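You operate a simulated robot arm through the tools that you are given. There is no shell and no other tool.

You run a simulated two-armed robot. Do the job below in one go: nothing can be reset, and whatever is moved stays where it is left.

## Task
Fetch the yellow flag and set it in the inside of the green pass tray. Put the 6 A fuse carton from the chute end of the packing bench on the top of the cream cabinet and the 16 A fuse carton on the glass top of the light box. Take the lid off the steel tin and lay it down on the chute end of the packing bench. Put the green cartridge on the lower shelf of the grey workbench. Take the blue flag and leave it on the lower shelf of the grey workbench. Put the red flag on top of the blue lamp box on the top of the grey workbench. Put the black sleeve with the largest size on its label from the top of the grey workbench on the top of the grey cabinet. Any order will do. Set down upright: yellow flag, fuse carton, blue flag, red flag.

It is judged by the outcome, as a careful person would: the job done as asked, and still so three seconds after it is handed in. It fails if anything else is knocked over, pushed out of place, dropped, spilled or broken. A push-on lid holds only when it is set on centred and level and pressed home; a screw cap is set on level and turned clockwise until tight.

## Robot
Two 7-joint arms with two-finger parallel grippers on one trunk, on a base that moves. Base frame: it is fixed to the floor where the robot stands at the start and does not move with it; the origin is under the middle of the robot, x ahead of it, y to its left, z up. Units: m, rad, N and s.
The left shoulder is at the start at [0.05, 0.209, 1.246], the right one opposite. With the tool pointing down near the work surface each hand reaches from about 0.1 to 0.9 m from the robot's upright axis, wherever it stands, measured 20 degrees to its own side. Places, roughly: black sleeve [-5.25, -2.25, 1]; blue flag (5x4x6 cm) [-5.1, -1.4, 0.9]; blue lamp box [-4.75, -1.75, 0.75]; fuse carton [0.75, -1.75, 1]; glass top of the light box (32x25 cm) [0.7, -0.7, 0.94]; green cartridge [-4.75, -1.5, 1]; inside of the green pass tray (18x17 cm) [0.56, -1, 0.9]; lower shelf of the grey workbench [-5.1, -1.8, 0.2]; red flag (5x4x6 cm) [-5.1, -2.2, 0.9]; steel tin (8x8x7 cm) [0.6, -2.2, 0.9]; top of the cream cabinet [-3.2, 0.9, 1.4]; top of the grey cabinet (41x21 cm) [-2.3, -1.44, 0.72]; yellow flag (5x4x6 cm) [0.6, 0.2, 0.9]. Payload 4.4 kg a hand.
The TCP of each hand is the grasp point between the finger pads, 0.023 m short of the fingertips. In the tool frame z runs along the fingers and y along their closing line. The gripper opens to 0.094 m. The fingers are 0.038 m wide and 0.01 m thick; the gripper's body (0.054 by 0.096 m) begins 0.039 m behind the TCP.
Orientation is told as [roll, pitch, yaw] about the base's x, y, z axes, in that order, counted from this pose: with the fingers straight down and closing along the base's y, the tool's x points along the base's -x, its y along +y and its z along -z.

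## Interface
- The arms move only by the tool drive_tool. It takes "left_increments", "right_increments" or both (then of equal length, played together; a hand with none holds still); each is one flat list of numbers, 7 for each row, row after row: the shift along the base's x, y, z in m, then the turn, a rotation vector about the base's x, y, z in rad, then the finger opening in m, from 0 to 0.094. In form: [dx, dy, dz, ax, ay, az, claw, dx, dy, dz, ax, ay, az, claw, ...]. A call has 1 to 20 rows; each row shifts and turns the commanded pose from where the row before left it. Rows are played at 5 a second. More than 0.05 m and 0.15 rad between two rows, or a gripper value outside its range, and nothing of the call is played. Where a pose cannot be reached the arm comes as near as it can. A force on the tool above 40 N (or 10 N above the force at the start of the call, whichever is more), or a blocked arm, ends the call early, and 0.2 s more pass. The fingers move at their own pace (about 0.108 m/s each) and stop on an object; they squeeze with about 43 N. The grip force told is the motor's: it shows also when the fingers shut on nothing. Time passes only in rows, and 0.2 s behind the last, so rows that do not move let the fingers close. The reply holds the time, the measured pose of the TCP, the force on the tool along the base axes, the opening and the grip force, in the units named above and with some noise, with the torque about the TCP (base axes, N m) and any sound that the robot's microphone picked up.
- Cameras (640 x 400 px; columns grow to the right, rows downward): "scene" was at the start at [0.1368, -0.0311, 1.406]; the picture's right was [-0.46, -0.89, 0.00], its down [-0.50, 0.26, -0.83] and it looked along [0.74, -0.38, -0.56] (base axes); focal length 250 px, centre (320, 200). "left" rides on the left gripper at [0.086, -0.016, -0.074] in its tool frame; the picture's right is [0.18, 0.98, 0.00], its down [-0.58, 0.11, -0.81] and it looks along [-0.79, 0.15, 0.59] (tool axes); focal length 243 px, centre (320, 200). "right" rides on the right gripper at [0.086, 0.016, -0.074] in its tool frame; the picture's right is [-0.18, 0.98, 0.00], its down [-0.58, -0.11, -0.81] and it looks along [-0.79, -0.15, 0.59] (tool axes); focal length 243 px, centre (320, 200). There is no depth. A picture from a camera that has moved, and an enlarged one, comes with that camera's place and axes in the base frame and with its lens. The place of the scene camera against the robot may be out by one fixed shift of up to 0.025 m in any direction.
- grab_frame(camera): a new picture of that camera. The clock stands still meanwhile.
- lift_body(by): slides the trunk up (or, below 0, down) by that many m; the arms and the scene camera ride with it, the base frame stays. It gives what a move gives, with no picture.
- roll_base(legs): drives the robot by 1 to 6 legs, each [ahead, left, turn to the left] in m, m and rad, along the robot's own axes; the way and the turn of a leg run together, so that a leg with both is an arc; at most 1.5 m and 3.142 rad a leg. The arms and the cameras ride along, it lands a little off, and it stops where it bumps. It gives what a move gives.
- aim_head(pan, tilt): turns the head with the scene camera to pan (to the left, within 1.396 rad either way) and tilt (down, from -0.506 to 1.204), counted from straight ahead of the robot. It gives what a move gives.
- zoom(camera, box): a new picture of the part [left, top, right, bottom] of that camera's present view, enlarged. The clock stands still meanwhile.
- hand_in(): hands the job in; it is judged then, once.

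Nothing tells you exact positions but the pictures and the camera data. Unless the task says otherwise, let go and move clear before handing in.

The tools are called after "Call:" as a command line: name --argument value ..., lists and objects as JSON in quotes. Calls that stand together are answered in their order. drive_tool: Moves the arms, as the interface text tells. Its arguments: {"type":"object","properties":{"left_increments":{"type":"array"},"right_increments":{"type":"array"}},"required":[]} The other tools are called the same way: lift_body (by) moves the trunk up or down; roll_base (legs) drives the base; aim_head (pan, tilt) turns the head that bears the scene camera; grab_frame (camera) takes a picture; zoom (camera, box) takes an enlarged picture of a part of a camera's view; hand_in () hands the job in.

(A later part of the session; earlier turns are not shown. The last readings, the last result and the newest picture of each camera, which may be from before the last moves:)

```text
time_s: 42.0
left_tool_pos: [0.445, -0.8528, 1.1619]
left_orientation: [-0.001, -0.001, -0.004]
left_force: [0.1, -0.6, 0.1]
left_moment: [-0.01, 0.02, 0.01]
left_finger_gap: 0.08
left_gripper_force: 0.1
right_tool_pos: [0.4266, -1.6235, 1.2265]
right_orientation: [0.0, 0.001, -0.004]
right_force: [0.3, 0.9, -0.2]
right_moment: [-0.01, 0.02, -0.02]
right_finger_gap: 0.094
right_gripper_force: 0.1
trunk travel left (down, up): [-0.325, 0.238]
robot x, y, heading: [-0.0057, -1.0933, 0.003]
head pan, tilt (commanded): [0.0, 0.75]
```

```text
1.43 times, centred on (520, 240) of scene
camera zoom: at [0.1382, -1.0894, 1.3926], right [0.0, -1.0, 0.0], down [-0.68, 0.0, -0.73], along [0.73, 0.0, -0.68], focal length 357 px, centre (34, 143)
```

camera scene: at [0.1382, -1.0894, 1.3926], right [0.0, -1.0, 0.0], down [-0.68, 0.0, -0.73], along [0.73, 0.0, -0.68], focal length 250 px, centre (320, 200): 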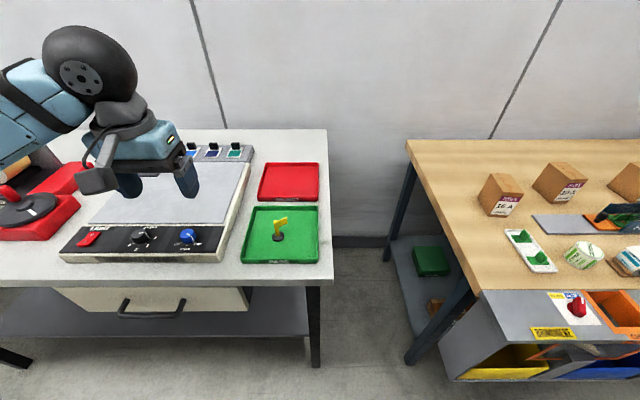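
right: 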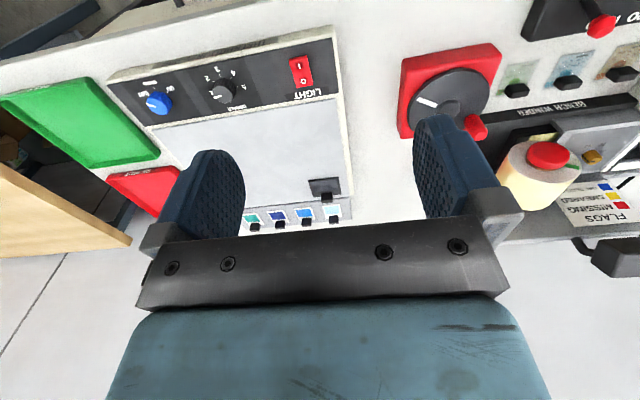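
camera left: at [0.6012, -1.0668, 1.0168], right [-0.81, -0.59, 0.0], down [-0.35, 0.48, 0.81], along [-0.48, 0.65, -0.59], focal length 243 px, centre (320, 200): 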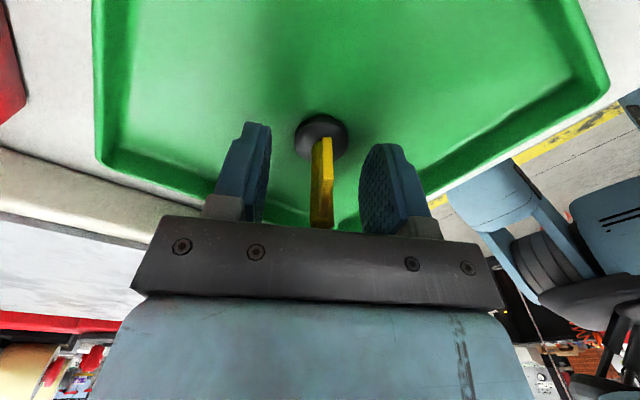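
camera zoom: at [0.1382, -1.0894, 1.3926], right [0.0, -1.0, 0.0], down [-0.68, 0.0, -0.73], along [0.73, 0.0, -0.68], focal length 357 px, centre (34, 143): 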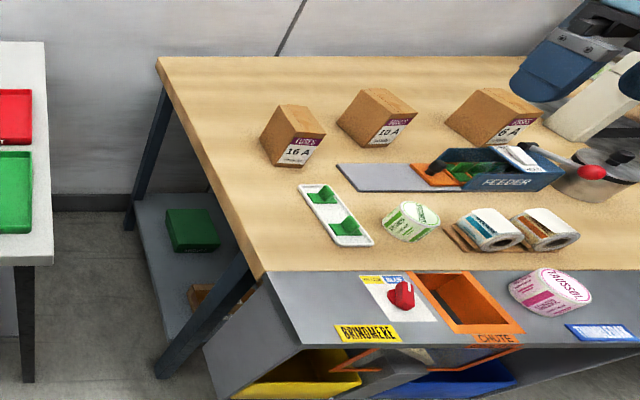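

The flag stands in the tray. The cartons on the packing bench read 16 A, 10 A and 6 A from left to right, with the chute in front. I drive right (and slightly back) to face them.

Call:
roll_base --legs '[[-0.05, 0, 0], [0, -0.75, 0]]'

Call:
aim_head --pan 0.0 --tilt 0.75

Call:
grab_frame --camera "scene"

Call:
grab_frame --camera "right"

Call:
grab_frame --camera "left"

```text
time_s: 49.5
left_tool_pos: [0.3904, -1.611, 1.1628]
left_orientation: [0.0, 0.001, -0.013]
left_force: [-1.0, -0.6, 0.5]
left_moment: [-0.04, 0.0, 0.01]
left_finger_gap: 0.0798
left_gripper_force: 0.1
right_tool_pos: [0.3639, -2.38, 1.226]
right_orientation: [-0.001, 0.0, -0.013]
right_force: [-0.4, -0.2, 0.8]
right_moment: [-0.01, 0.0, -0.02]
right_finger_gap: 0.0941
right_gripper_force: 0.1
trunk travel left (down, up): [-0.325, 0.238]
robot x, y, heading: [-0.0607, -1.8517, -0.015]
head pan, tilt (commanded): [0.0, 0.75]
```

```text
time_s: 50.1
left_tool_pos: [0.3915, -1.6111, 1.1631]
left_orientation: [0.001, 0.0, -0.014]
left_force: [0.8, 0.4, 0.0]
left_moment: [0.0, 0.02, -0.01]
left_finger_gap: 0.0799
left_gripper_force: 0.2
right_tool_pos: [0.3638, -2.3808, 1.2259]
right_orientation: [-0.001, 0.0, -0.015]
right_force: [0.4, -0.6, -0.3]
right_moment: [0.04, -0.01, -0.02]
right_finger_gap: 0.0939
right_gripper_force: 0.1
trunk travel left (down, up): [-0.325, 0.238]
robot x, y, heading: [-0.0615, -1.8529, -0.011]
head pan, tilt (commanded): [0.0, 0.75]
```

```text
taken
camera scene: at [0.0813, -1.8442, 1.3927], right [-0.01, -1.0, 0.0], down [-0.68, 0.01, -0.73], along [0.73, -0.01, -0.68], focal length 250 px, centre (320, 200)
```

scene: 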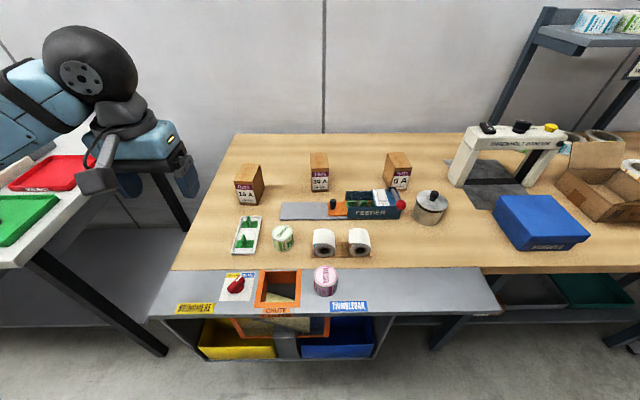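

```text
taken
camera right: at [0.278, -2.3616, 1.3019], right [0.2, 0.98, 0.0], down [0.58, -0.12, 0.81], along [0.79, -0.16, -0.59], focal length 243 px, centre (320, 200)
```

right: 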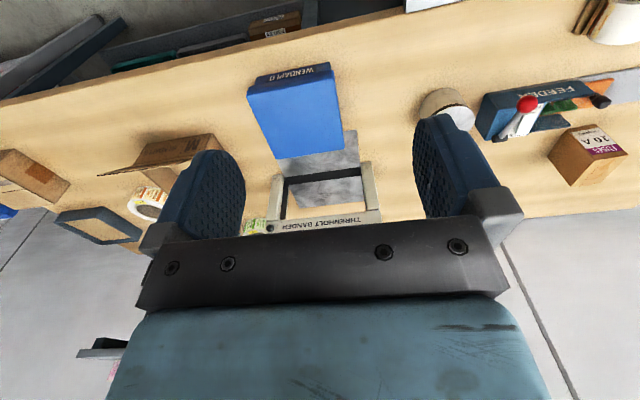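

```text
taken
camera left: at [0.305, -1.6258, 1.2372], right [-0.17, 0.98, 0.0], down [0.58, 0.1, 0.81], along [0.79, 0.14, -0.59], focal length 243 px, centre (320, 200)
```

left: 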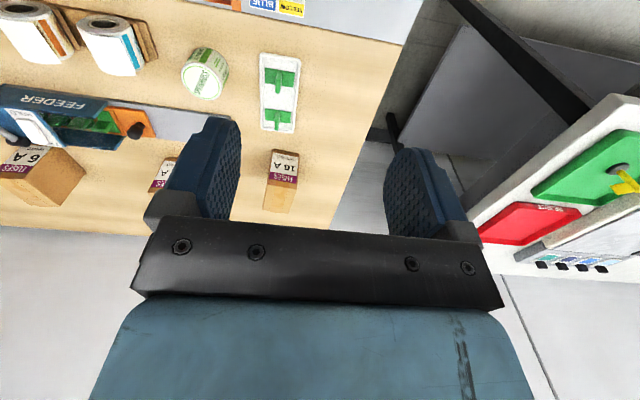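

Now I see the three cartons in a row, the steel tin with a knobbed lid to their right, and the chute at the front left. I zoom in to read and measure.

Call:
zoom --camera "scene" --box '[220, 140, 460, 290]'

Call:
zoom --camera "scene" --box '[360, 140, 480, 230]'

Call:
zoom --camera "right" --box '[400, 60, 640, 210]'

Call:
zoom --camera "left" --box '[0, 80, 340, 230]'

```text
2.67 times, centred on (340, 215) of scene
camera zoom: at [0.0813, -1.8442, 1.3927], right [-0.01, -1.0, 0.0], down [-0.68, 0.01, -0.73], along [0.73, -0.01, -0.68], focal length 667 px, centre (267, 160)
```

zoom: 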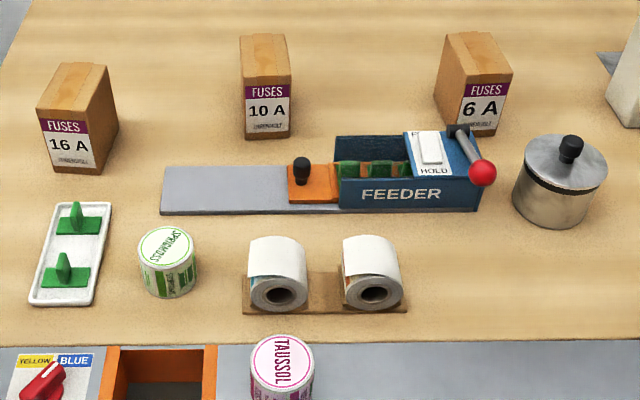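

```text
4.44 times, centred on (420, 185) of scene
camera zoom: at [0.0813, -1.8442, 1.3927], right [-0.01, -1.0, 0.0], down [-0.68, 0.01, -0.73], along [0.73, -0.01, -0.68], focal length 1111 px, centre (-124, 267)
```

zoom: 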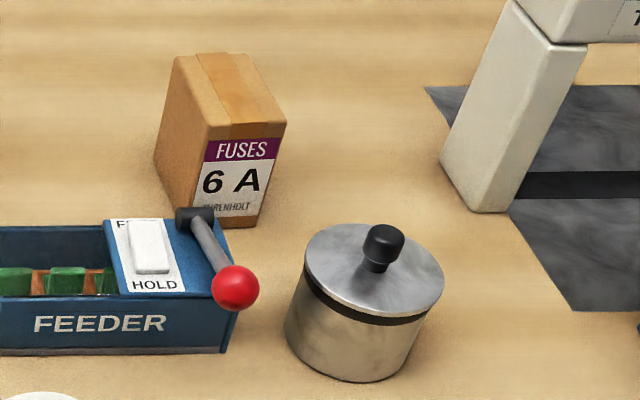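

```text
2.67 times, centred on (520, 135) of right
camera zoom: at [0.278, -2.3616, 1.3019], right [0.2, 0.98, 0.0], down [0.58, -0.12, 0.81], along [0.79, -0.16, -0.59], focal length 647 px, centre (-213, 373)
```

zoom: 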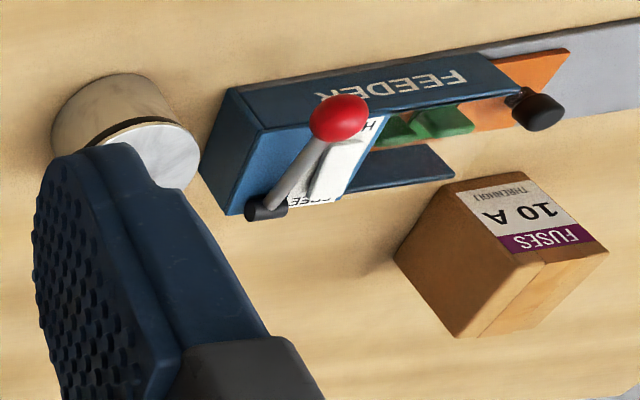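

```text
1.88 times, centred on (170, 155) of left
camera zoom: at [0.305, -1.6258, 1.2372], right [-0.17, 0.98, 0.0], down [0.58, 0.1, 0.81], along [0.79, 0.14, -0.59], focal length 457 px, centre (602, 285)
```

zoom: 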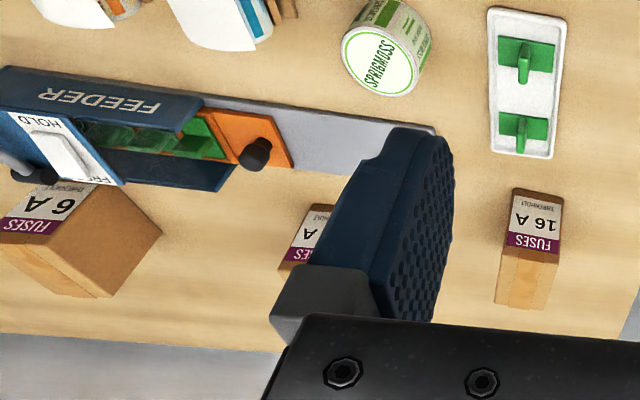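

Triangulating, the packing bench top lies near z≈0.867; 16 A carton centre ≈ (0.70, −1.638), 6 A carton ≈ (0.76, −2.10), the tin's lid centre ≈ (0.603, −2.164, 0.912). I bring the right hand over the tin to look at its knob.

Call:
drive_tool --right_increments '[0.03, 0.027, -0.018, 0, 0, 0.014, 0.06, 0.03, 0.027, -0.018, 0, 0, 0, 0.06, 0.03, 0.027, -0.018, 0, 0, 0, 0.06, 0.03, 0.027, -0.018, 0, 0, 0, 0.06, 0.03, 0.027, -0.018, 0, 0, 0, 0.06, 0.03, 0.027, -0.018, 0, 0, 0, 0.06, 0.03, 0.027, -0.018, 0, 0, 0, 0.06, 0.027, 0.027, -0.018, 0, 0, 0, 0.06, 0, 0, 0, 0, 0, 0, 0.06]'

Call:
grab_frame --camera "right"

Call:
zoom --camera "scene" --box '[360, 120, 520, 240]'

```text
time_s: 52.1
left_tool_pos: [0.3911, -1.6116, 1.1633]
left_orientation: [0.0, -0.001, -0.012]
left_force: [0.3, -0.3, -0.7]
left_moment: [0.05, 0.0, -0.03]
left_finger_gap: 0.08
left_gripper_force: 0.0
right_tool_pos: [0.5993, -2.1653, 1.0848]
right_orientation: [0.001, -0.002, 0.0]
right_force: [0.1, 0.6, 0.3]
right_moment: [0.01, -0.01, 0.01]
right_finger_gap: 0.06
right_gripper_force: 0.2
trunk travel left (down, up): [-0.325, 0.238]
robot x, y, heading: [-0.0617, -1.8507, -0.013]
head pan, tilt (commanded): [0.0, 0.75]
```

```text
taken
camera right: at [0.5128, -2.1475, 1.1585], right [0.18, 0.98, 0.0], down [0.58, -0.11, 0.81], along [0.79, -0.15, -0.59], focal length 243 px, centre (320, 200)
```

right: 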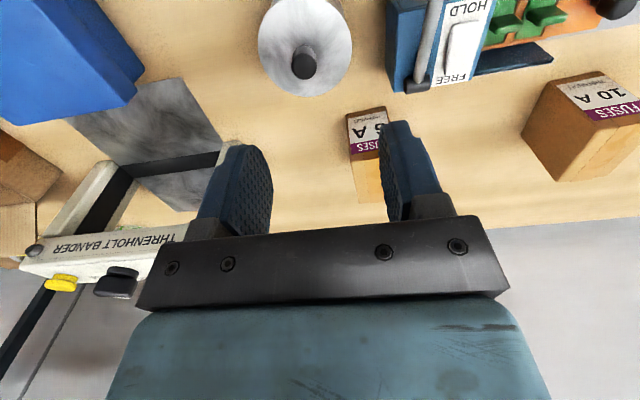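

```text
3.33 times, centred on (440, 180) of scene
camera zoom: at [0.0802, -1.8447, 1.3929], right [-0.01, -1.0, 0.0], down [-0.68, 0.01, -0.73], along [0.73, -0.01, -0.68], focal length 834 px, centre (-80, 267)
```

zoom: 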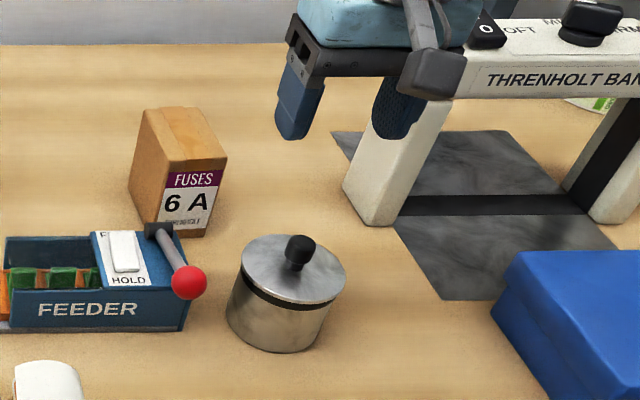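

The hand view puts the knob at about (0.610, −2.179). I shift over it, come down partway and look again.

Call:
drive_tool --right_increments '[0.0107, -0.0137, 0, 0, 0, 0, 0.06, 0, 0, -0.03, 0, 0, 0, 0.06, 0, 0, -0.035, 0, 0, 0, 0.06, 0, 0, 0, 0, 0, 0, 0.06]'

Call:
grab_frame --camera "right"

Call:
zoom --camera "scene" --box '[360, 120, 520, 240]'

```text
time_s: 53.1
left_tool_pos: [0.3915, -1.6106, 1.1623]
left_orientation: [0.0, 0.0, -0.011]
left_force: [0.0, 0.5, -0.4]
left_moment: [0.01, -0.01, 0.02]
left_finger_gap: 0.0797
left_gripper_force: 0.1
right_tool_pos: [0.6123, -2.1785, 1.0192]
right_orientation: [0.0, -0.003, -0.001]
right_force: [-0.2, -0.4, 0.7]
right_moment: [-0.02, 0.01, 0.0]
right_finger_gap: 0.06
right_gripper_force: 0.1
trunk travel left (down, up): [-0.325, 0.238]
robot x, y, heading: [-0.0577, -1.8515, -0.011]
head pan, tilt (commanded): [0.0, 0.75]
```

```text
taken
camera right: at [0.5259, -2.1595, 1.0942], right [0.18, 0.98, 0.0], down [0.58, -0.11, 0.81], along [0.79, -0.15, -0.59], focal length 243 px, centre (320, 200)
```

right: 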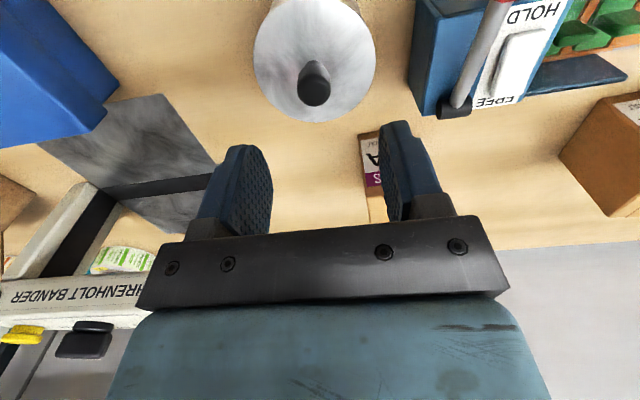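

```text
3.33 times, centred on (440, 180) of scene
camera zoom: at [0.0806, -1.8438, 1.3928], right [-0.01, -1.0, 0.0], down [-0.68, 0.01, -0.73], along [0.73, -0.01, -0.68], focal length 834 px, centre (-80, 267)
```

zoom: 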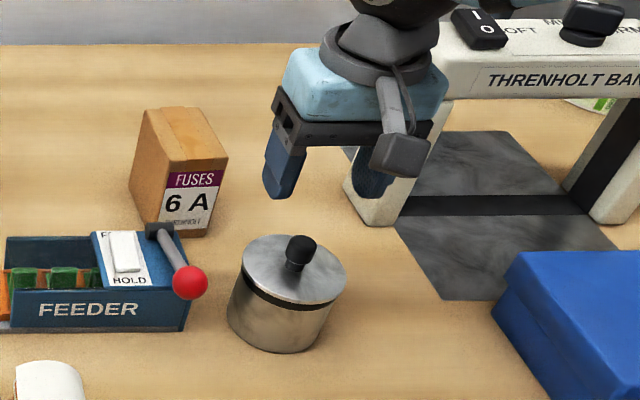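

The knob's centre is about x=0.604, its top near z=0.95. I shift back slightly and descend over it.

Call:
drive_tool --right_increments '[-0.007, -0.001, -0.02, 0, 0, 0, 0.06, 0, 0, -0.03, 0, 0, 0, 0.06, 0, 0, -0.02, 0, 0, 0, 0.06, 0, 0, -0.003, 0, 0, 0, 0.06, 0, 0, 0, 0, 0, 0, 0.06]'

Call:
grab_frame --camera "right"

Call:
zoom --camera "scene" --box '[360, 120, 520, 240]'

```text
time_s: 54.3
left_tool_pos: [0.3907, -1.6112, 1.1618]
left_orientation: [0.001, 0.0, -0.011]
left_force: [1.0, 0.5, -1.7]
left_moment: [-0.02, 0.03, 0.01]
left_finger_gap: 0.0803
left_gripper_force: 0.0
right_tool_pos: [0.5828, -2.1922, 0.9633]
right_orientation: [0.0, -0.001, 0.001]
right_force: [0.0, 0.6, 0.5]
right_moment: [-0.01, -0.02, -0.05]
right_finger_gap: 0.0599
right_gripper_force: 0.0
right hand out of reach, approached as far as the arm can: row 2, 3
trunk travel left (down, up): [-0.325, 0.238]
robot x, y, heading: [-0.0607, -1.8519, -0.013]
head pan, tilt (commanded): [0.0, 0.75]
```

```text
taken
camera right: at [0.4959, -2.1749, 1.0387], right [0.18, 0.98, 0.0], down [0.58, -0.11, 0.81], along [0.79, -0.15, -0.59], focal length 243 px, centre (320, 200)
```

right: 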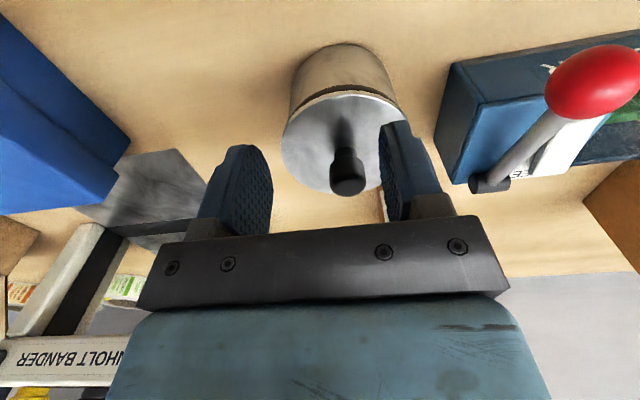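

```text
3.33 times, centred on (440, 180) of scene
camera zoom: at [0.0814, -1.8442, 1.3927], right [-0.01, -1.0, 0.0], down [-0.68, 0.01, -0.73], along [0.73, -0.01, -0.68], focal length 834 px, centre (-80, 267)
```

zoom: 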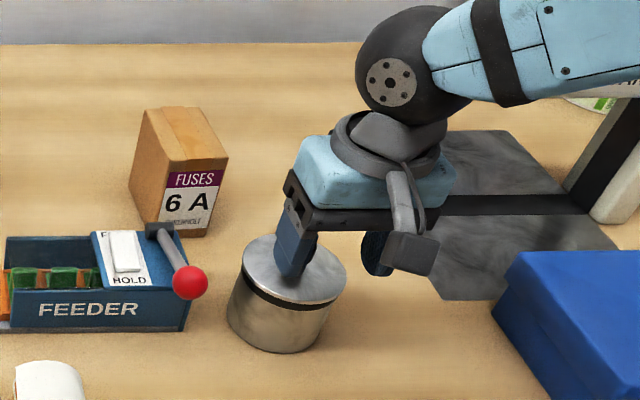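

The arm reported row 2–3 out of reach and drifted; I must re-approach. I raise the hand, return over the knob, and take it in finer steps.

Call:
drive_tool --right_increments '[0, 0, 0.03, 0, 0, 0, 0.06, 0, 0, 0.04, 0, 0, 0, 0.06, 0.011, 0.006, 0, 0, 0, 0, 0.06, 0.011, 0.006, 0, 0, 0, 0, 0.06, 0, 0, 0, 0, 0, 0, 0.06]'

Call:
drive_tool --right_increments '[0, 0, -0.01, 0, 0, 0, 0.06, 0, 0, -0.01, 0, 0, 0, 0.06, 0, 0, -0.01, 0, 0, 0, 0.06, 0, 0, -0.01, 0, 0, 0, 0.06, 0, 0, 0, 0, 0, 0, 0.06]'

```text
time_s: 55.5
left_tool_pos: [0.3908, -1.6098, 1.1632]
left_orientation: [0.0, -0.001, -0.012]
left_force: [0.7, 0.5, 0.0]
left_moment: [-0.02, -0.01, 0.01]
left_finger_gap: 0.0801
left_gripper_force: 0.2
right_tool_pos: [0.6061, -2.1811, 1.0331]
right_orientation: [0.001, 0.0, 0.001]
right_force: [0.3, -0.1, 0.1]
right_moment: [0.01, -0.02, -0.02]
right_finger_gap: 0.0602
right_gripper_force: 0.1
trunk travel left (down, up): [-0.325, 0.238]
robot x, y, heading: [-0.0608, -1.8515, -0.013]
head pan, tilt (commanded): [0.0, 0.75]
```

```text
time_s: 56.7
left_tool_pos: [0.3919, -1.6109, 1.1615]
left_orientation: [0.0, 0.0, -0.013]
left_force: [0.3, 0.1, 0.6]
left_moment: [-0.03, 0.01, 0.0]
left_finger_gap: 0.08
left_gripper_force: 0.0
right_tool_pos: [0.6023, -2.1824, 0.9951]
right_orientation: [0.0, -0.001, -0.001]
right_force: [-0.3, -0.2, 0.0]
right_moment: [0.01, 0.01, -0.02]
right_finger_gap: 0.0601
right_gripper_force: 0.1
right hand out of reach, approached as far as the arm can: row 4
trunk travel left (down, up): [-0.325, 0.238]
robot x, y, heading: [-0.0602, -1.8499, -0.016]
head pan, tilt (commanded): [0.0, 0.75]
```

This is a true reach limit; lowering the trunk will help. I raise the right hand first, then slide the trunk down 0.15 m.

Call:
drive_tool --right_increments '[0, 0, 0.04, 0, 0, 0, 0.06, 0, 0, 0.04, 0, 0, 0, 0.06, 0, 0, 0.04, 0, 0, 0, 0.06, 0, 0, 0.04, 0, 0, 0, 0.06, 0, 0, 0, 0, 0, 0, 0.06]'

Call:
lift_body --by -0.15

Call:
grab_frame --camera "right"

Call:
grab_frame --camera "scene"

```text
time_s: 57.9
left_tool_pos: [0.3938, -1.6118, 1.1612]
left_orientation: [0.0, 0.0, -0.013]
left_force: [0.9, -0.7, 0.5]
left_moment: [0.01, 0.03, 0.0]
left_finger_gap: 0.0801
left_gripper_force: 0.0
right_tool_pos: [0.6008, -2.1829, 1.1553]
right_orientation: [0.0, 0.002, 0.001]
right_force: [0.6, 0.3, 0.0]
right_moment: [0.03, 0.03, 0.01]
right_finger_gap: 0.0603
right_gripper_force: 0.0
trunk travel left (down, up): [-0.325, 0.238]
robot x, y, heading: [-0.0582, -1.8504, -0.011]
head pan, tilt (commanded): [0.0, 0.75]
```

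```text
time_s: 59.7
left_tool_pos: [0.392, -1.6113, 1.013]
left_orientation: [0.0, 0.0, -0.013]
left_force: [-0.8, 0.1, 0.0]
left_moment: [0.0, 0.0, 0.01]
left_finger_gap: 0.08
left_gripper_force: 0.1
right_tool_pos: [0.6008, -2.1818, 1.0044]
right_orientation: [0.0, 0.001, -0.001]
right_force: [-0.6, -0.8, -0.9]
right_moment: [-0.01, -0.03, 0.03]
right_finger_gap: 0.06
right_gripper_force: 0.1
trunk travel left (down, up): [-0.175, 0.388]
robot x, y, heading: [-0.062, -1.852, -0.014]
head pan, tilt (commanded): [0.0, 0.75]
```

```text
taken
camera right: at [0.514, -2.1644, 1.0806], right [0.18, 0.98, 0.0], down [0.58, -0.11, 0.81], along [0.79, -0.15, -0.59], focal length 243 px, centre (320, 200)
```

right: 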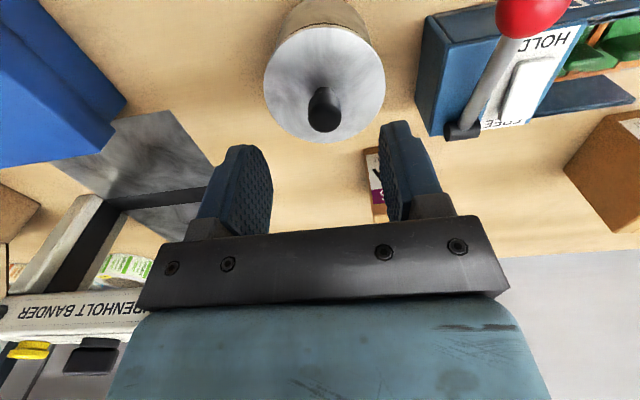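

```text
taken
camera scene: at [0.0811, -1.8441, 1.2428], right [-0.01, -1.0, 0.0], down [-0.68, 0.01, -0.73], along [0.73, -0.01, -0.68], focal length 250 px, centre (320, 200)
```

scene: 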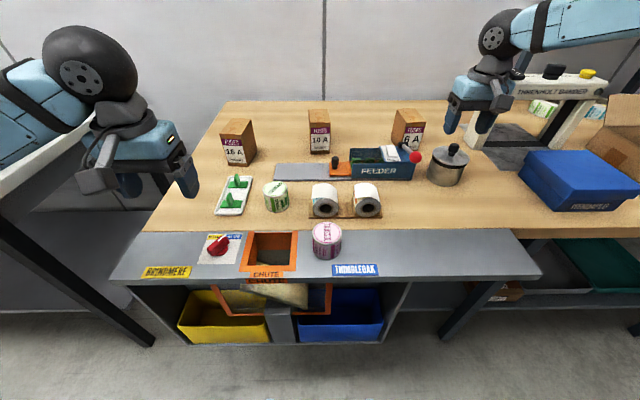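

Knob ≈ (0.604, −2.178). I descend straight onto it.

Call:
drive_tool --right_increments '[0.003, 0.003, -0.02, 0, 0, 0, 0.06, 0, 0, -0.02, 0, 0, 0, 0.06, 0, 0, -0.015, 0, 0, 0, 0.06, 0, 0, -0.003, 0, 0, 0, 0.06, 0, 0, 0, 0, 0, 0, 0.06]'

Call:
grab_frame --camera "right"

Call:
zoom --camera "scene" --box '[380, 100, 540, 200]'

```text
time_s: 60.9
left_tool_pos: [0.3912, -1.6115, 1.0116]
left_orientation: [0.0, 0.0, -0.012]
left_force: [0.2, -0.3, -0.7]
left_moment: [0.01, 0.03, -0.03]
left_finger_gap: 0.0799
left_gripper_force: 0.1
right_tool_pos: [0.6041, -2.1787, 0.9472]
right_orientation: [-0.001, -0.001, 0.001]
right_force: [0.3, -0.6, 0.4]
right_moment: [-0.01, 0.0, -0.02]
right_finger_gap: 0.0602
right_gripper_force: 0.0
trunk travel left (down, up): [-0.175, 0.388]
robot x, y, heading: [-0.0596, -1.8506, -0.021]
head pan, tilt (commanded): [0.0, 0.75]
```

```text
taken
camera right: at [0.5178, -2.1608, 1.0224], right [0.18, 0.98, 0.0], down [0.58, -0.11, 0.81], along [0.79, -0.15, -0.59], focal length 243 px, centre (320, 200)
```

right: 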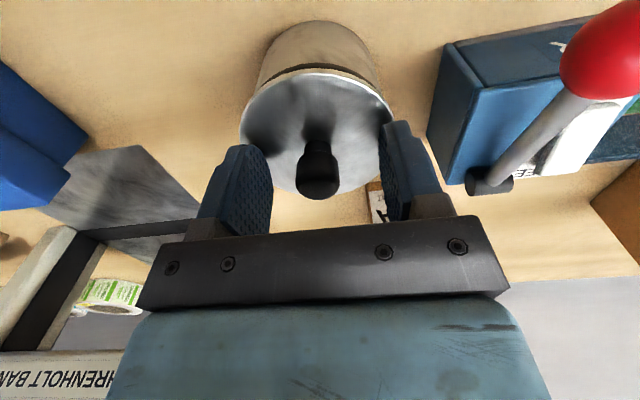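

```text
4.00 times, centred on (460, 150) of scene
camera zoom: at [0.0814, -1.8441, 1.2427], right [-0.01, -1.0, 0.0], down [-0.68, 0.01, -0.73], along [0.73, -0.01, -0.68], focal length 1000 px, centre (-240, 400)
```

zoom: 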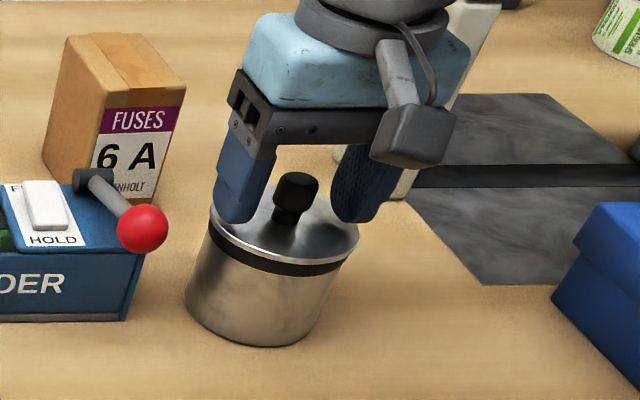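

The fingers straddle the knob just above the lid. I close and pull up a few millimetres to feel the lid's hold.

Call:
drive_tool --right_increments '[0, 0, 0, 0, 0, 0, 0, 0, 0, 0, 0, 0, 0, 0, 0, 0, 0, 0, 0, 0, 0, 0, 0, 0, 0, 0, 0, 0]'

Call:
drive_tool --right_increments '[0, 0, 0.002, 0, 0, 0, 0, 0, 0, 0.002, 0, 0, 0, 0, 0, 0, 0, 0, 0, 0, 0]'

Call:
zoom --camera "scene" --box '[380, 100, 540, 200]'

```text
time_s: 61.9
left_tool_pos: [0.3918, -1.6114, 1.0116]
left_orientation: [0.001, 0.001, -0.012]
left_force: [-0.4, -0.5, -0.6]
left_moment: [-0.02, 0.03, -0.01]
left_finger_gap: 0.08
left_gripper_force: 0.1
right_tool_pos: [0.6026, -2.1796, 0.9471]
right_orientation: [0.0, 0.0, 0.0]
right_force: [-0.3, -2.4, -1.2]
right_moment: [-0.08, -0.01, -0.01]
right_finger_gap: 0.0204
right_gripper_force: 42.8
trunk travel left (down, up): [-0.175, 0.388]
robot x, y, heading: [-0.0572, -1.8498, -0.01]
head pan, tilt (commanded): [0.0, 0.75]
heard: snap
```

```text
time_s: 62.7
left_tool_pos: [0.3909, -1.6109, 1.0124]
left_orientation: [-0.001, 0.002, -0.012]
left_force: [-1.3, -1.2, 0.0]
left_moment: [0.0, 0.02, 0.0]
left_finger_gap: 0.0802
left_gripper_force: 0.0
right_tool_pos: [0.6042, -2.1785, 0.9515]
right_orientation: [-0.001, 0.0, 0.001]
right_force: [-1.1, -0.7, -0.5]
right_moment: [-0.02, 0.01, 0.01]
right_finger_gap: 0.0202
right_gripper_force: 43.0
trunk travel left (down, up): [-0.175, 0.388]
robot x, y, heading: [-0.0576, -1.8509, -0.015]
head pan, tilt (commanded): [0.0, 0.75]
```

```text
4.00 times, centred on (460, 150) of scene
camera zoom: at [0.0814, -1.8441, 1.2427], right [-0.01, -1.0, 0.0], down [-0.68, 0.01, -0.73], along [0.73, -0.01, -0.68], focal length 1000 px, centre (-240, 400)
```

zoom: 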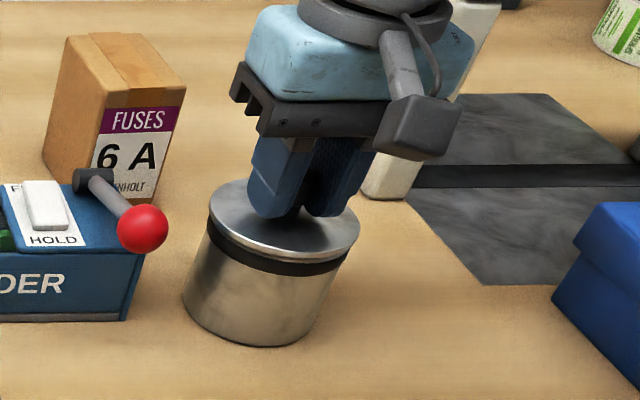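

A snap was heard – the lid came unseated and the tin stays put. I lift the lid slowly and check that the tin remains.

Call:
drive_tool --right_increments '[0, 0, 0.004, 0, 0, 0, 0, 0, 0, 0.008, 0, 0, 0, 0, 0, 0, 0.01, 0, 0, 0, 0, 0, 0, 0.012, 0, 0, 0, 0, 0, 0, 0.012, 0, 0, 0, 0, 0, 0, 0.006, 0, 0, 0, 0, 0, 0, 0, 0, 0, 0, 0]'

Call:
zoom --camera "scene" --box '[380, 100, 540, 200]'

Call:
zoom --camera "scene" --box '[200, 80, 520, 280]'

```text
time_s: 64.3
left_tool_pos: [0.3924, -1.611, 1.0121]
left_orientation: [0.0, 0.0, -0.012]
left_force: [0.8, 0.1, -0.3]
left_moment: [0.01, 0.02, -0.01]
left_finger_gap: 0.08
left_gripper_force: 0.0
right_tool_pos: [0.6031, -2.1801, 1.0041]
right_orientation: [-0.002, 0.001, -0.001]
right_force: [0.0, 0.3, -0.5]
right_moment: [-0.01, -0.01, 0.01]
right_finger_gap: 0.0201
right_gripper_force: 43.1
trunk travel left (down, up): [-0.175, 0.388]
robot x, y, heading: [-0.0597, -1.8522, -0.013]
head pan, tilt (commanded): [0.0, 0.75]
```

```text
4.00 times, centred on (460, 150) of scene
camera zoom: at [0.0814, -1.8442, 1.2427], right [-0.01, -1.0, 0.0], down [-0.68, 0.01, -0.73], along [0.73, -0.01, -0.68], focal length 1000 px, centre (-240, 400)
```

zoom: 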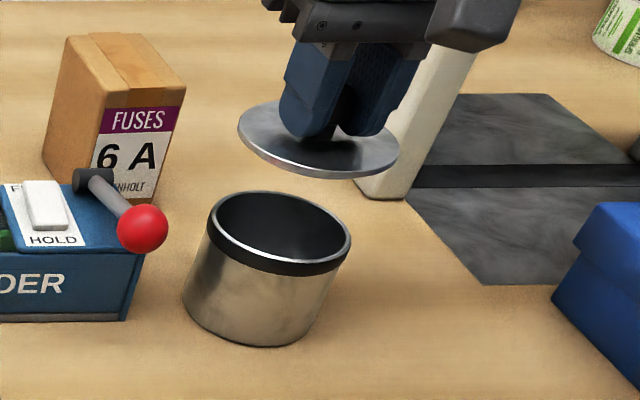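

```text
2.00 times, centred on (360, 180) of scene
camera zoom: at [0.0814, -1.8442, 1.2427], right [-0.01, -1.0, 0.0], down [-0.68, 0.01, -0.73], along [0.73, -0.01, -0.68], focal length 500 px, centre (240, 240)
```

zoom: 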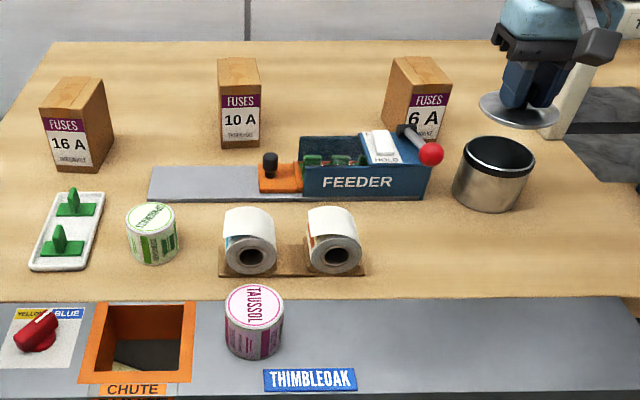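

The lid is free and the tin undisturbed. I'll lay the lid on the open bench area right of the paper rolls, about (0.485, −2.10), going round the feeder's red lever at height.

Call:
drive_tool --right_increments '[0, 0, 0.02, 0, 0, 0, 0, 0, 0, 0.025, 0, 0, 0, 0, -0.01, 0, 0.01, 0, 0, 0, 0, -0.02, 0, 0, 0, 0, 0, 0, -0.025, 0.005, 0, 0, 0, 0, 0, -0.025, 0.015, 0, 0, 0, 0, 0, -0.02, 0.02, 0, 0, 0, 0, 0, -0.015, 0.02, 0, 0, 0, 0, 0, -0.004, 0.015, 0, 0, 0, 0, 0, 0, 0.005, -0.02, 0, 0, 0, 0, 0, 0, -0.02, 0, 0, 0, 0, 0, 0, -0.02, 0, 0, 0, 0, 0, 0, 0, 0, 0, 0, 0]'

Call:
grab_frame --camera "right"

Call:
grab_frame --camera "scene"

```text
time_s: 67.1
left_tool_pos: [0.3914, -1.6106, 1.0112]
left_orientation: [0.0, 0.0, -0.013]
left_force: [0.0, 0.5, -0.9]
left_moment: [0.01, -0.03, 0.01]
left_finger_gap: 0.0798
left_gripper_force: 0.1
right_tool_pos: [0.4823, -2.1006, 0.9967]
right_orientation: [0.0, 0.0, -0.001]
right_force: [0.5, 0.2, -0.1]
right_moment: [0.02, 0.04, -0.01]
right_finger_gap: 0.02
right_gripper_force: 42.6
trunk travel left (down, up): [-0.175, 0.388]
robot x, y, heading: [-0.0631, -1.8495, -0.016]
head pan, tilt (commanded): [0.0, 0.75]
```

```text
taken
camera right: at [0.397, -2.0821, 1.0726], right [0.18, 0.98, 0.0], down [0.58, -0.11, 0.81], along [0.79, -0.15, -0.59], focal length 243 px, centre (320, 200)
```

right: 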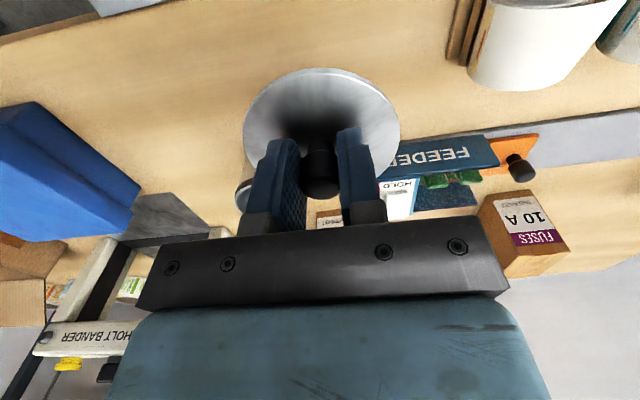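

```text
taken
camera scene: at [0.0811, -1.844, 1.2427], right [-0.01, -1.0, 0.0], down [-0.68, 0.01, -0.73], along [0.73, -0.01, -0.68], focal length 250 px, centre (320, 200)
```

scene: 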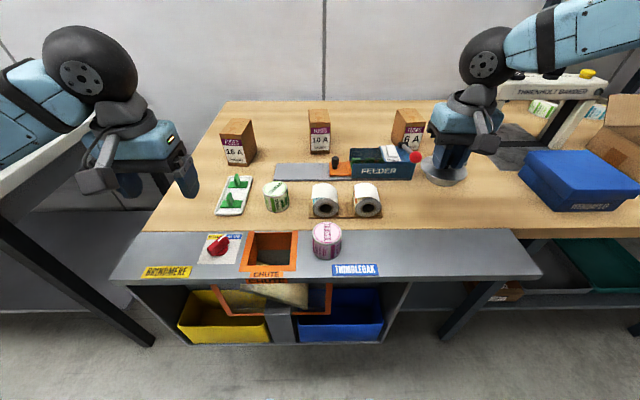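

The lid hangs over clear bench. I lower it until it touches.

Call:
drive_tool --right_increments '[0, 0, -0.02, 0, 0, 0, 0, 0, 0, -0.02, 0, 0, 0, 0, 0, 0, -0.02, 0, 0, 0, 0, 0, 0, -0.015, 0, 0, 0, 0, 0, 0, 0, 0, 0, 0, 0]'

Call:
zoom --camera "scene" --box '[360, 130, 520, 240]'

```text
time_s: 68.3
left_tool_pos: [0.3907, -1.6109, 1.0125]
left_orientation: [0.0, 0.001, -0.012]
left_force: [0.3, -0.4, 0.0]
left_moment: [-0.02, 0.03, -0.02]
left_finger_gap: 0.0801
left_gripper_force: 0.1
right_tool_pos: [0.4833, -2.101, 0.922]
right_orientation: [-0.001, 0.001, 0.0]
right_force: [0.3, -0.5, 0.1]
right_moment: [0.02, -0.02, 0.03]
right_finger_gap: 0.0204
right_gripper_force: 42.6
trunk travel left (down, up): [-0.175, 0.388]
robot x, y, heading: [-0.0592, -1.8497, -0.013]
head pan, tilt (commanded): [0.0, 0.75]
```

```text
3.64 times, centred on (440, 185) of scene
camera zoom: at [0.0812, -1.8441, 1.2427], right [-0.01, -1.0, 0.0], down [-0.68, 0.01, -0.73], along [0.73, -0.01, -0.68], focal length 909 px, centre (-116, 254)
```

zoom: 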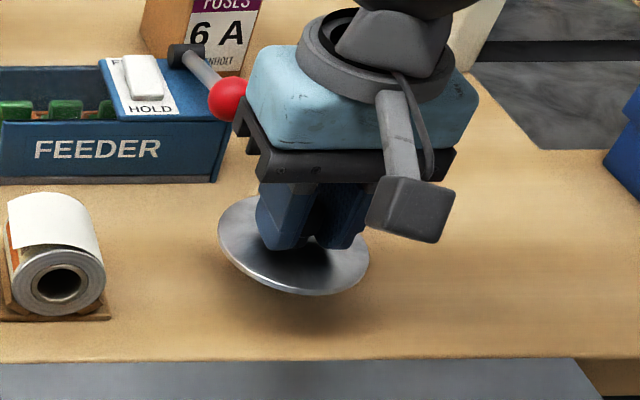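

Call:
drive_tool --right_increments '[0, 0, -0.005, 0, 0, 0, 0, 0, 0, -0.004, 0, 0, 0, 0, 0, 0, -0.003, 0, 0, 0, 0, 0, 0, 0, 0, 0, 0, 0]'

Call:
drive_tool --right_increments '[0, 0, -0.002, 0, 0, 0, 0, 0, 0, -0.002, 0, 0, 0, 0, 0, 0, 0, 0, 0, 0, 0]'

```text
time_s: 69.3
left_tool_pos: [0.3924, -1.6116, 1.0112]
left_orientation: [-0.002, -0.001, -0.012]
left_force: [-0.4, -1.0, 0.9]
left_moment: [-0.03, 0.01, -0.03]
left_finger_gap: 0.0799
left_gripper_force: 0.0
right_tool_pos: [0.483, -2.1007, 0.9099]
right_orientation: [-0.001, 0.002, 0.001]
right_force: [-0.3, 0.0, 0.5]
right_moment: [-0.01, -0.02, 0.02]
right_finger_gap: 0.0202
right_gripper_force: 43.6
trunk travel left (down, up): [-0.175, 0.388]
robot x, y, heading: [-0.061, -1.8521, -0.012]
head pan, tilt (commanded): [0.0, 0.75]
```

```text
time_s: 70.1
left_tool_pos: [0.3913, -1.6119, 1.0124]
left_orientation: [0.0, -0.002, -0.01]
left_force: [1.1, 0.7, 0.5]
left_moment: [0.01, 0.01, 0.01]
left_finger_gap: 0.0801
left_gripper_force: 0.0
right_tool_pos: [0.4842, -2.0996, 0.9067]
right_orientation: [0.0, 0.0, -0.001]
right_force: [0.4, -0.4, -0.6]
right_moment: [0.0, 0.02, -0.01]
right_finger_gap: 0.0202
right_gripper_force: 43.7
trunk travel left (down, up): [-0.175, 0.388]
robot x, y, heading: [-0.0612, -1.8522, -0.014]
head pan, tilt (commanded): [0.0, 0.75]
```

Call:
drive_tool --right_increments '[0, 0, -0.002, 0, 0, 0, 0, 0, 0, -0.002, 0, 0, 0, 0, 0, 0, 0, 0, 0, 0, 0]'

Call:
drive_tool --right_increments '[0, 0, -0.002, 0, 0, 0, 0, 0, 0, -0.001, 0, 0, 0, 0, 0, 0, 0, 0, 0, 0, 0]'

```text
time_s: 70.9
left_tool_pos: [0.392, -1.6107, 1.0124]
left_orientation: [0.001, 0.001, -0.012]
left_force: [-0.9, -0.3, -0.4]
left_moment: [-0.01, 0.02, 0.0]
left_finger_gap: 0.08
left_gripper_force: 0.0
right_tool_pos: [0.4842, -2.0998, 0.9028]
right_orientation: [0.001, -0.001, 0.001]
right_force: [-0.3, 0.6, -0.3]
right_moment: [0.0, 0.04, 0.0]
right_finger_gap: 0.02
right_gripper_force: 43.2
trunk travel left (down, up): [-0.175, 0.388]
robot x, y, heading: [-0.0575, -1.8526, -0.012]
head pan, tilt (commanded): [0.0, 0.75]
```

```text
time_s: 71.7
left_tool_pos: [0.3926, -1.61, 1.0118]
left_orientation: [0.0, 0.0, -0.013]
left_force: [-0.6, 0.9, 0.2]
left_moment: [-0.03, -0.03, 0.0]
left_finger_gap: 0.08
left_gripper_force: 0.0
right_tool_pos: [0.4846, -2.0999, 0.8993]
right_orientation: [0.0, 0.001, -0.001]
right_force: [-0.5, 0.2, -0.1]
right_moment: [0.02, -0.04, 0.01]
right_finger_gap: 0.0202
right_gripper_force: 43.2
trunk travel left (down, up): [-0.175, 0.388]
robot x, y, heading: [-0.0604, -1.8536, -0.017]
head pan, tilt (commanded): [0.0, 0.75]
```

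Call:
drive_tool --right_increments '[0, 0, -0.0015, 0, 0, 0, 0, 0, 0, -0.0015, 0, 0, 0, 0, 0, 0, 0, 0, 0, 0, 0]'

Call:
zoom --camera "scene" --box '[360, 130, 520, 240]'

```text
time_s: 72.5
left_tool_pos: [0.3907, -1.6112, 1.0106]
left_orientation: [0.0, -0.001, -0.012]
left_force: [-0.3, 0.9, 0.3]
left_moment: [0.01, 0.0, -0.01]
left_finger_gap: 0.0799
left_gripper_force: 0.2
right_tool_pos: [0.4841, -2.0998, 0.8973]
right_orientation: [0.001, 0.0, 0.001]
right_force: [0.4, 0.2, -0.2]
right_moment: [-0.02, -0.01, -0.03]
right_finger_gap: 0.02
right_gripper_force: 43.0
trunk travel left (down, up): [-0.175, 0.388]
robot x, y, heading: [-0.0585, -1.8504, -0.023]
head pan, tilt (commanded): [0.0, 0.75]
```

```text
3.64 times, centred on (440, 185) of scene
camera zoom: at [0.0813, -1.8441, 1.2427], right [-0.01, -1.0, 0.0], down [-0.68, 0.01, -0.73], along [0.73, -0.01, -0.68], focal length 909 px, centre (-116, 254)
```

zoom: 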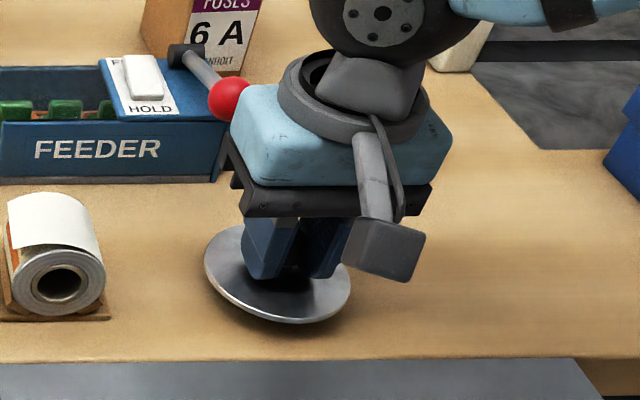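

Still no contact; the lid hovers just above. I continue.

Call:
drive_tool --right_increments '[0, 0, -0.002, 0, 0, 0, 0, 0, 0, -0.002, 0, 0, 0, 0, 0, 0, 0, 0, 0, 0, 0]'

Call:
drive_tool --right_increments '[0, 0, -0.002, 0, 0, 0, 0, 0, 0, -0.002, 0, 0, 0, 0, 0, 0, 0, 0, 0, 0, 0]'

```text
time_s: 73.3
left_tool_pos: [0.3927, -1.6108, 1.0121]
left_orientation: [-0.001, 0.001, -0.012]
left_force: [-0.1, -0.9, -0.5]
left_moment: [0.01, 0.03, 0.0]
left_finger_gap: 0.0798
left_gripper_force: 0.1
right_tool_pos: [0.4843, -2.0977, 0.8934]
right_orientation: [0.0, 0.0, 0.001]
right_force: [-0.4, -0.2, -0.2]
right_moment: [-0.02, 0.03, 0.03]
right_finger_gap: 0.0202
right_gripper_force: 42.8
trunk travel left (down, up): [-0.175, 0.388]
robot x, y, heading: [-0.0624, -1.8497, -0.012]
head pan, tilt (commanded): [0.0, 0.75]
```

```text
time_s: 74.1
left_tool_pos: [0.3916, -1.6124, 1.0128]
left_orientation: [0.0, 0.0, -0.012]
left_force: [0.0, -0.4, -0.5]
left_moment: [0.0, 0.04, -0.02]
left_finger_gap: 0.0798
left_gripper_force: 0.0
right_tool_pos: [0.4832, -2.1, 0.8897]
right_orientation: [0.001, 0.0, -0.001]
right_force: [0.2, -0.2, -0.3]
right_moment: [-0.01, 0.0, 0.02]
right_finger_gap: 0.0201
right_gripper_force: 42.6
trunk travel left (down, up): [-0.175, 0.388]
robot x, y, heading: [-0.0595, -1.8544, -0.007]
head pan, tilt (commanded): [0.0, 0.75]
```

Call:
drive_tool --right_increments '[0, 0, -0.002, 0, 0, 0, 0, 0, 0, -0.002, 0, 0, 0, 0, 0, 0, 0, 0, 0, 0, 0]'

Call:
drive_tool --right_increments '[0, 0, -0.002, 0, 0, 0, 0, 0, 0, -0.002, 0, 0, 0, 0, 0, 0, 0, 0, 0, 0, 0]'

Call:
zoom --camera "scene" --box '[360, 130, 520, 240]'

```text
time_s: 74.9
left_tool_pos: [0.3916, -1.6101, 1.0122]
left_orientation: [0.001, 0.001, -0.013]
left_force: [-1.0, 0.9, 0.4]
left_moment: [0.02, 0.01, 0.0]
left_finger_gap: 0.08
left_gripper_force: 0.0
right_tool_pos: [0.4835, -2.0993, 0.8853]
right_orientation: [0.0, -0.002, 0.002]
right_force: [-0.1, -4.3, 7.7]
right_moment: [-0.05, -0.03, 0.0]
right_finger_gap: 0.0202
right_gripper_force: 43.0
trunk travel left (down, up): [-0.175, 0.388]
robot x, y, heading: [-0.0596, -1.8503, -0.011]
head pan, tilt (commanded): [0.0, 0.75]
```

```text
time_s: 75.9
left_tool_pos: [0.3903, -1.6111, 1.0123]
left_orientation: [0.0, -0.004, -0.012]
left_force: [0.2, 0.4, 0.4]
left_moment: [0.0, 0.01, 0.01]
left_finger_gap: 0.08
left_gripper_force: 0.0
right_tool_pos: [0.484, -2.098, 0.8841]
right_orientation: [0.002, -0.008, 0.0]
right_force: [-6.9, -0.1, 17.9]
right_moment: [-0.03, 0.49, -0.01]
right_finger_gap: 0.0204
right_gripper_force: 43.2
trunk travel left (down, up): [-0.175, 0.388]
robot x, y, heading: [-0.0572, -1.8513, -0.009]
head pan, tilt (commanded): [0.0, 0.75]
stopped in row 3 (right hand): the force on the tool passed its limit at 41 N (the readings are from after the stop); the commanded pose is now the measured one
```

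```text
3.64 times, centred on (440, 185) of scene
camera zoom: at [0.079, -1.8437, 1.2428], right [-0.01, -1.0, 0.0], down [-0.68, 0.01, -0.73], along [0.73, -0.01, -0.68], focal length 909 px, centre (-116, 254)
```

zoom: 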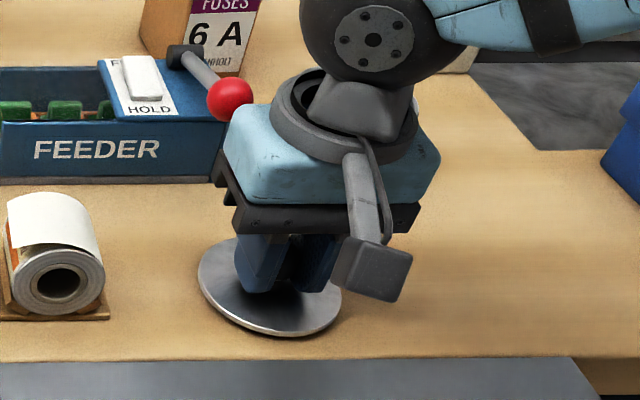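

The lid has touched down at TCP z≈0.885. I ease off, open, and rise.

Call:
drive_tool --right_increments '[0, 0, 0.001, 0, 0, 0, 0, 0, 0, 0, 0, 0, 0, 0.05, 0, 0, 0, 0, 0, 0, 0.05, 0, 0, 0, 0, 0, 0, 0.05, 0, 0, 0.02, 0, 0, 0, 0.05, 0, 0, 0.04, 0, 0, 0, 0.05, 0, 0, 0.04, 0, 0, 0, 0.05, 0, 0, 0.04, 0, 0, 0, 0.05, 0, 0, 0.04, 0, 0, 0, 0.05]'

Call:
grab_frame --camera "scene"

Call:
grab_frame --camera "right"

```text
time_s: 77.9
left_tool_pos: [0.3917, -1.6107, 1.0133]
left_orientation: [0.0, 0.001, -0.013]
left_force: [-0.7, 0.4, -0.2]
left_moment: [0.04, -0.02, 0.04]
left_finger_gap: 0.08
left_gripper_force: 0.1
right_tool_pos: [0.4842, -2.0974, 1.0646]
right_orientation: [0.001, -0.003, 0.0]
right_force: [0.3, -0.3, -0.5]
right_moment: [0.01, 0.01, -0.01]
right_finger_gap: 0.0498
right_gripper_force: 0.0
trunk travel left (down, up): [-0.175, 0.388]
robot x, y, heading: [-0.0609, -1.8518, -0.016]
head pan, tilt (commanded): [0.0, 0.75]
```

```text
taken
camera scene: at [0.0808, -1.8438, 1.2427], right [-0.01, -1.0, 0.0], down [-0.68, 0.01, -0.73], along [0.73, -0.01, -0.68], focal length 250 px, centre (320, 200)
```

scene: 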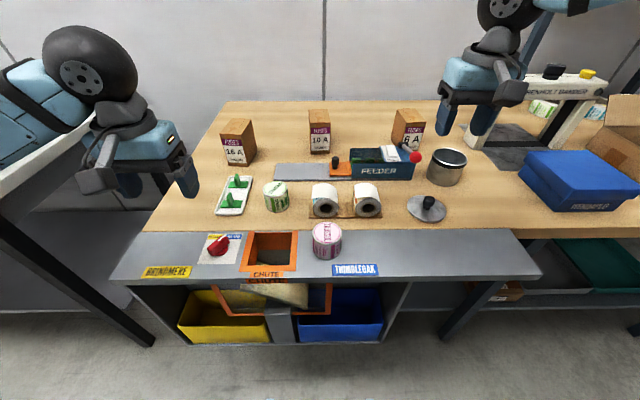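

```text
taken
camera right: at [0.398, -2.0807, 1.14], right [0.18, 0.98, 0.0], down [0.58, -0.11, 0.81], along [0.8, -0.15, -0.59], focal length 243 px, centre (320, 200)
```

right: 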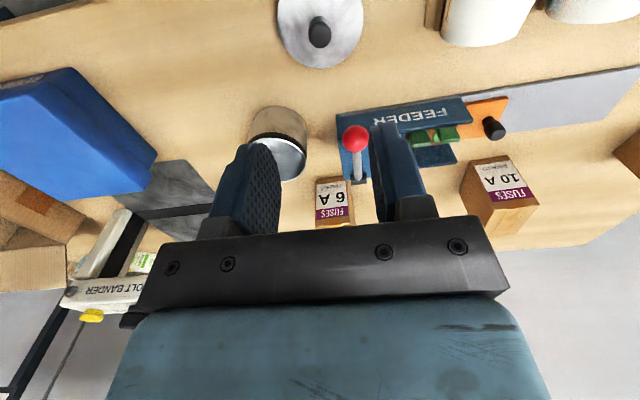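

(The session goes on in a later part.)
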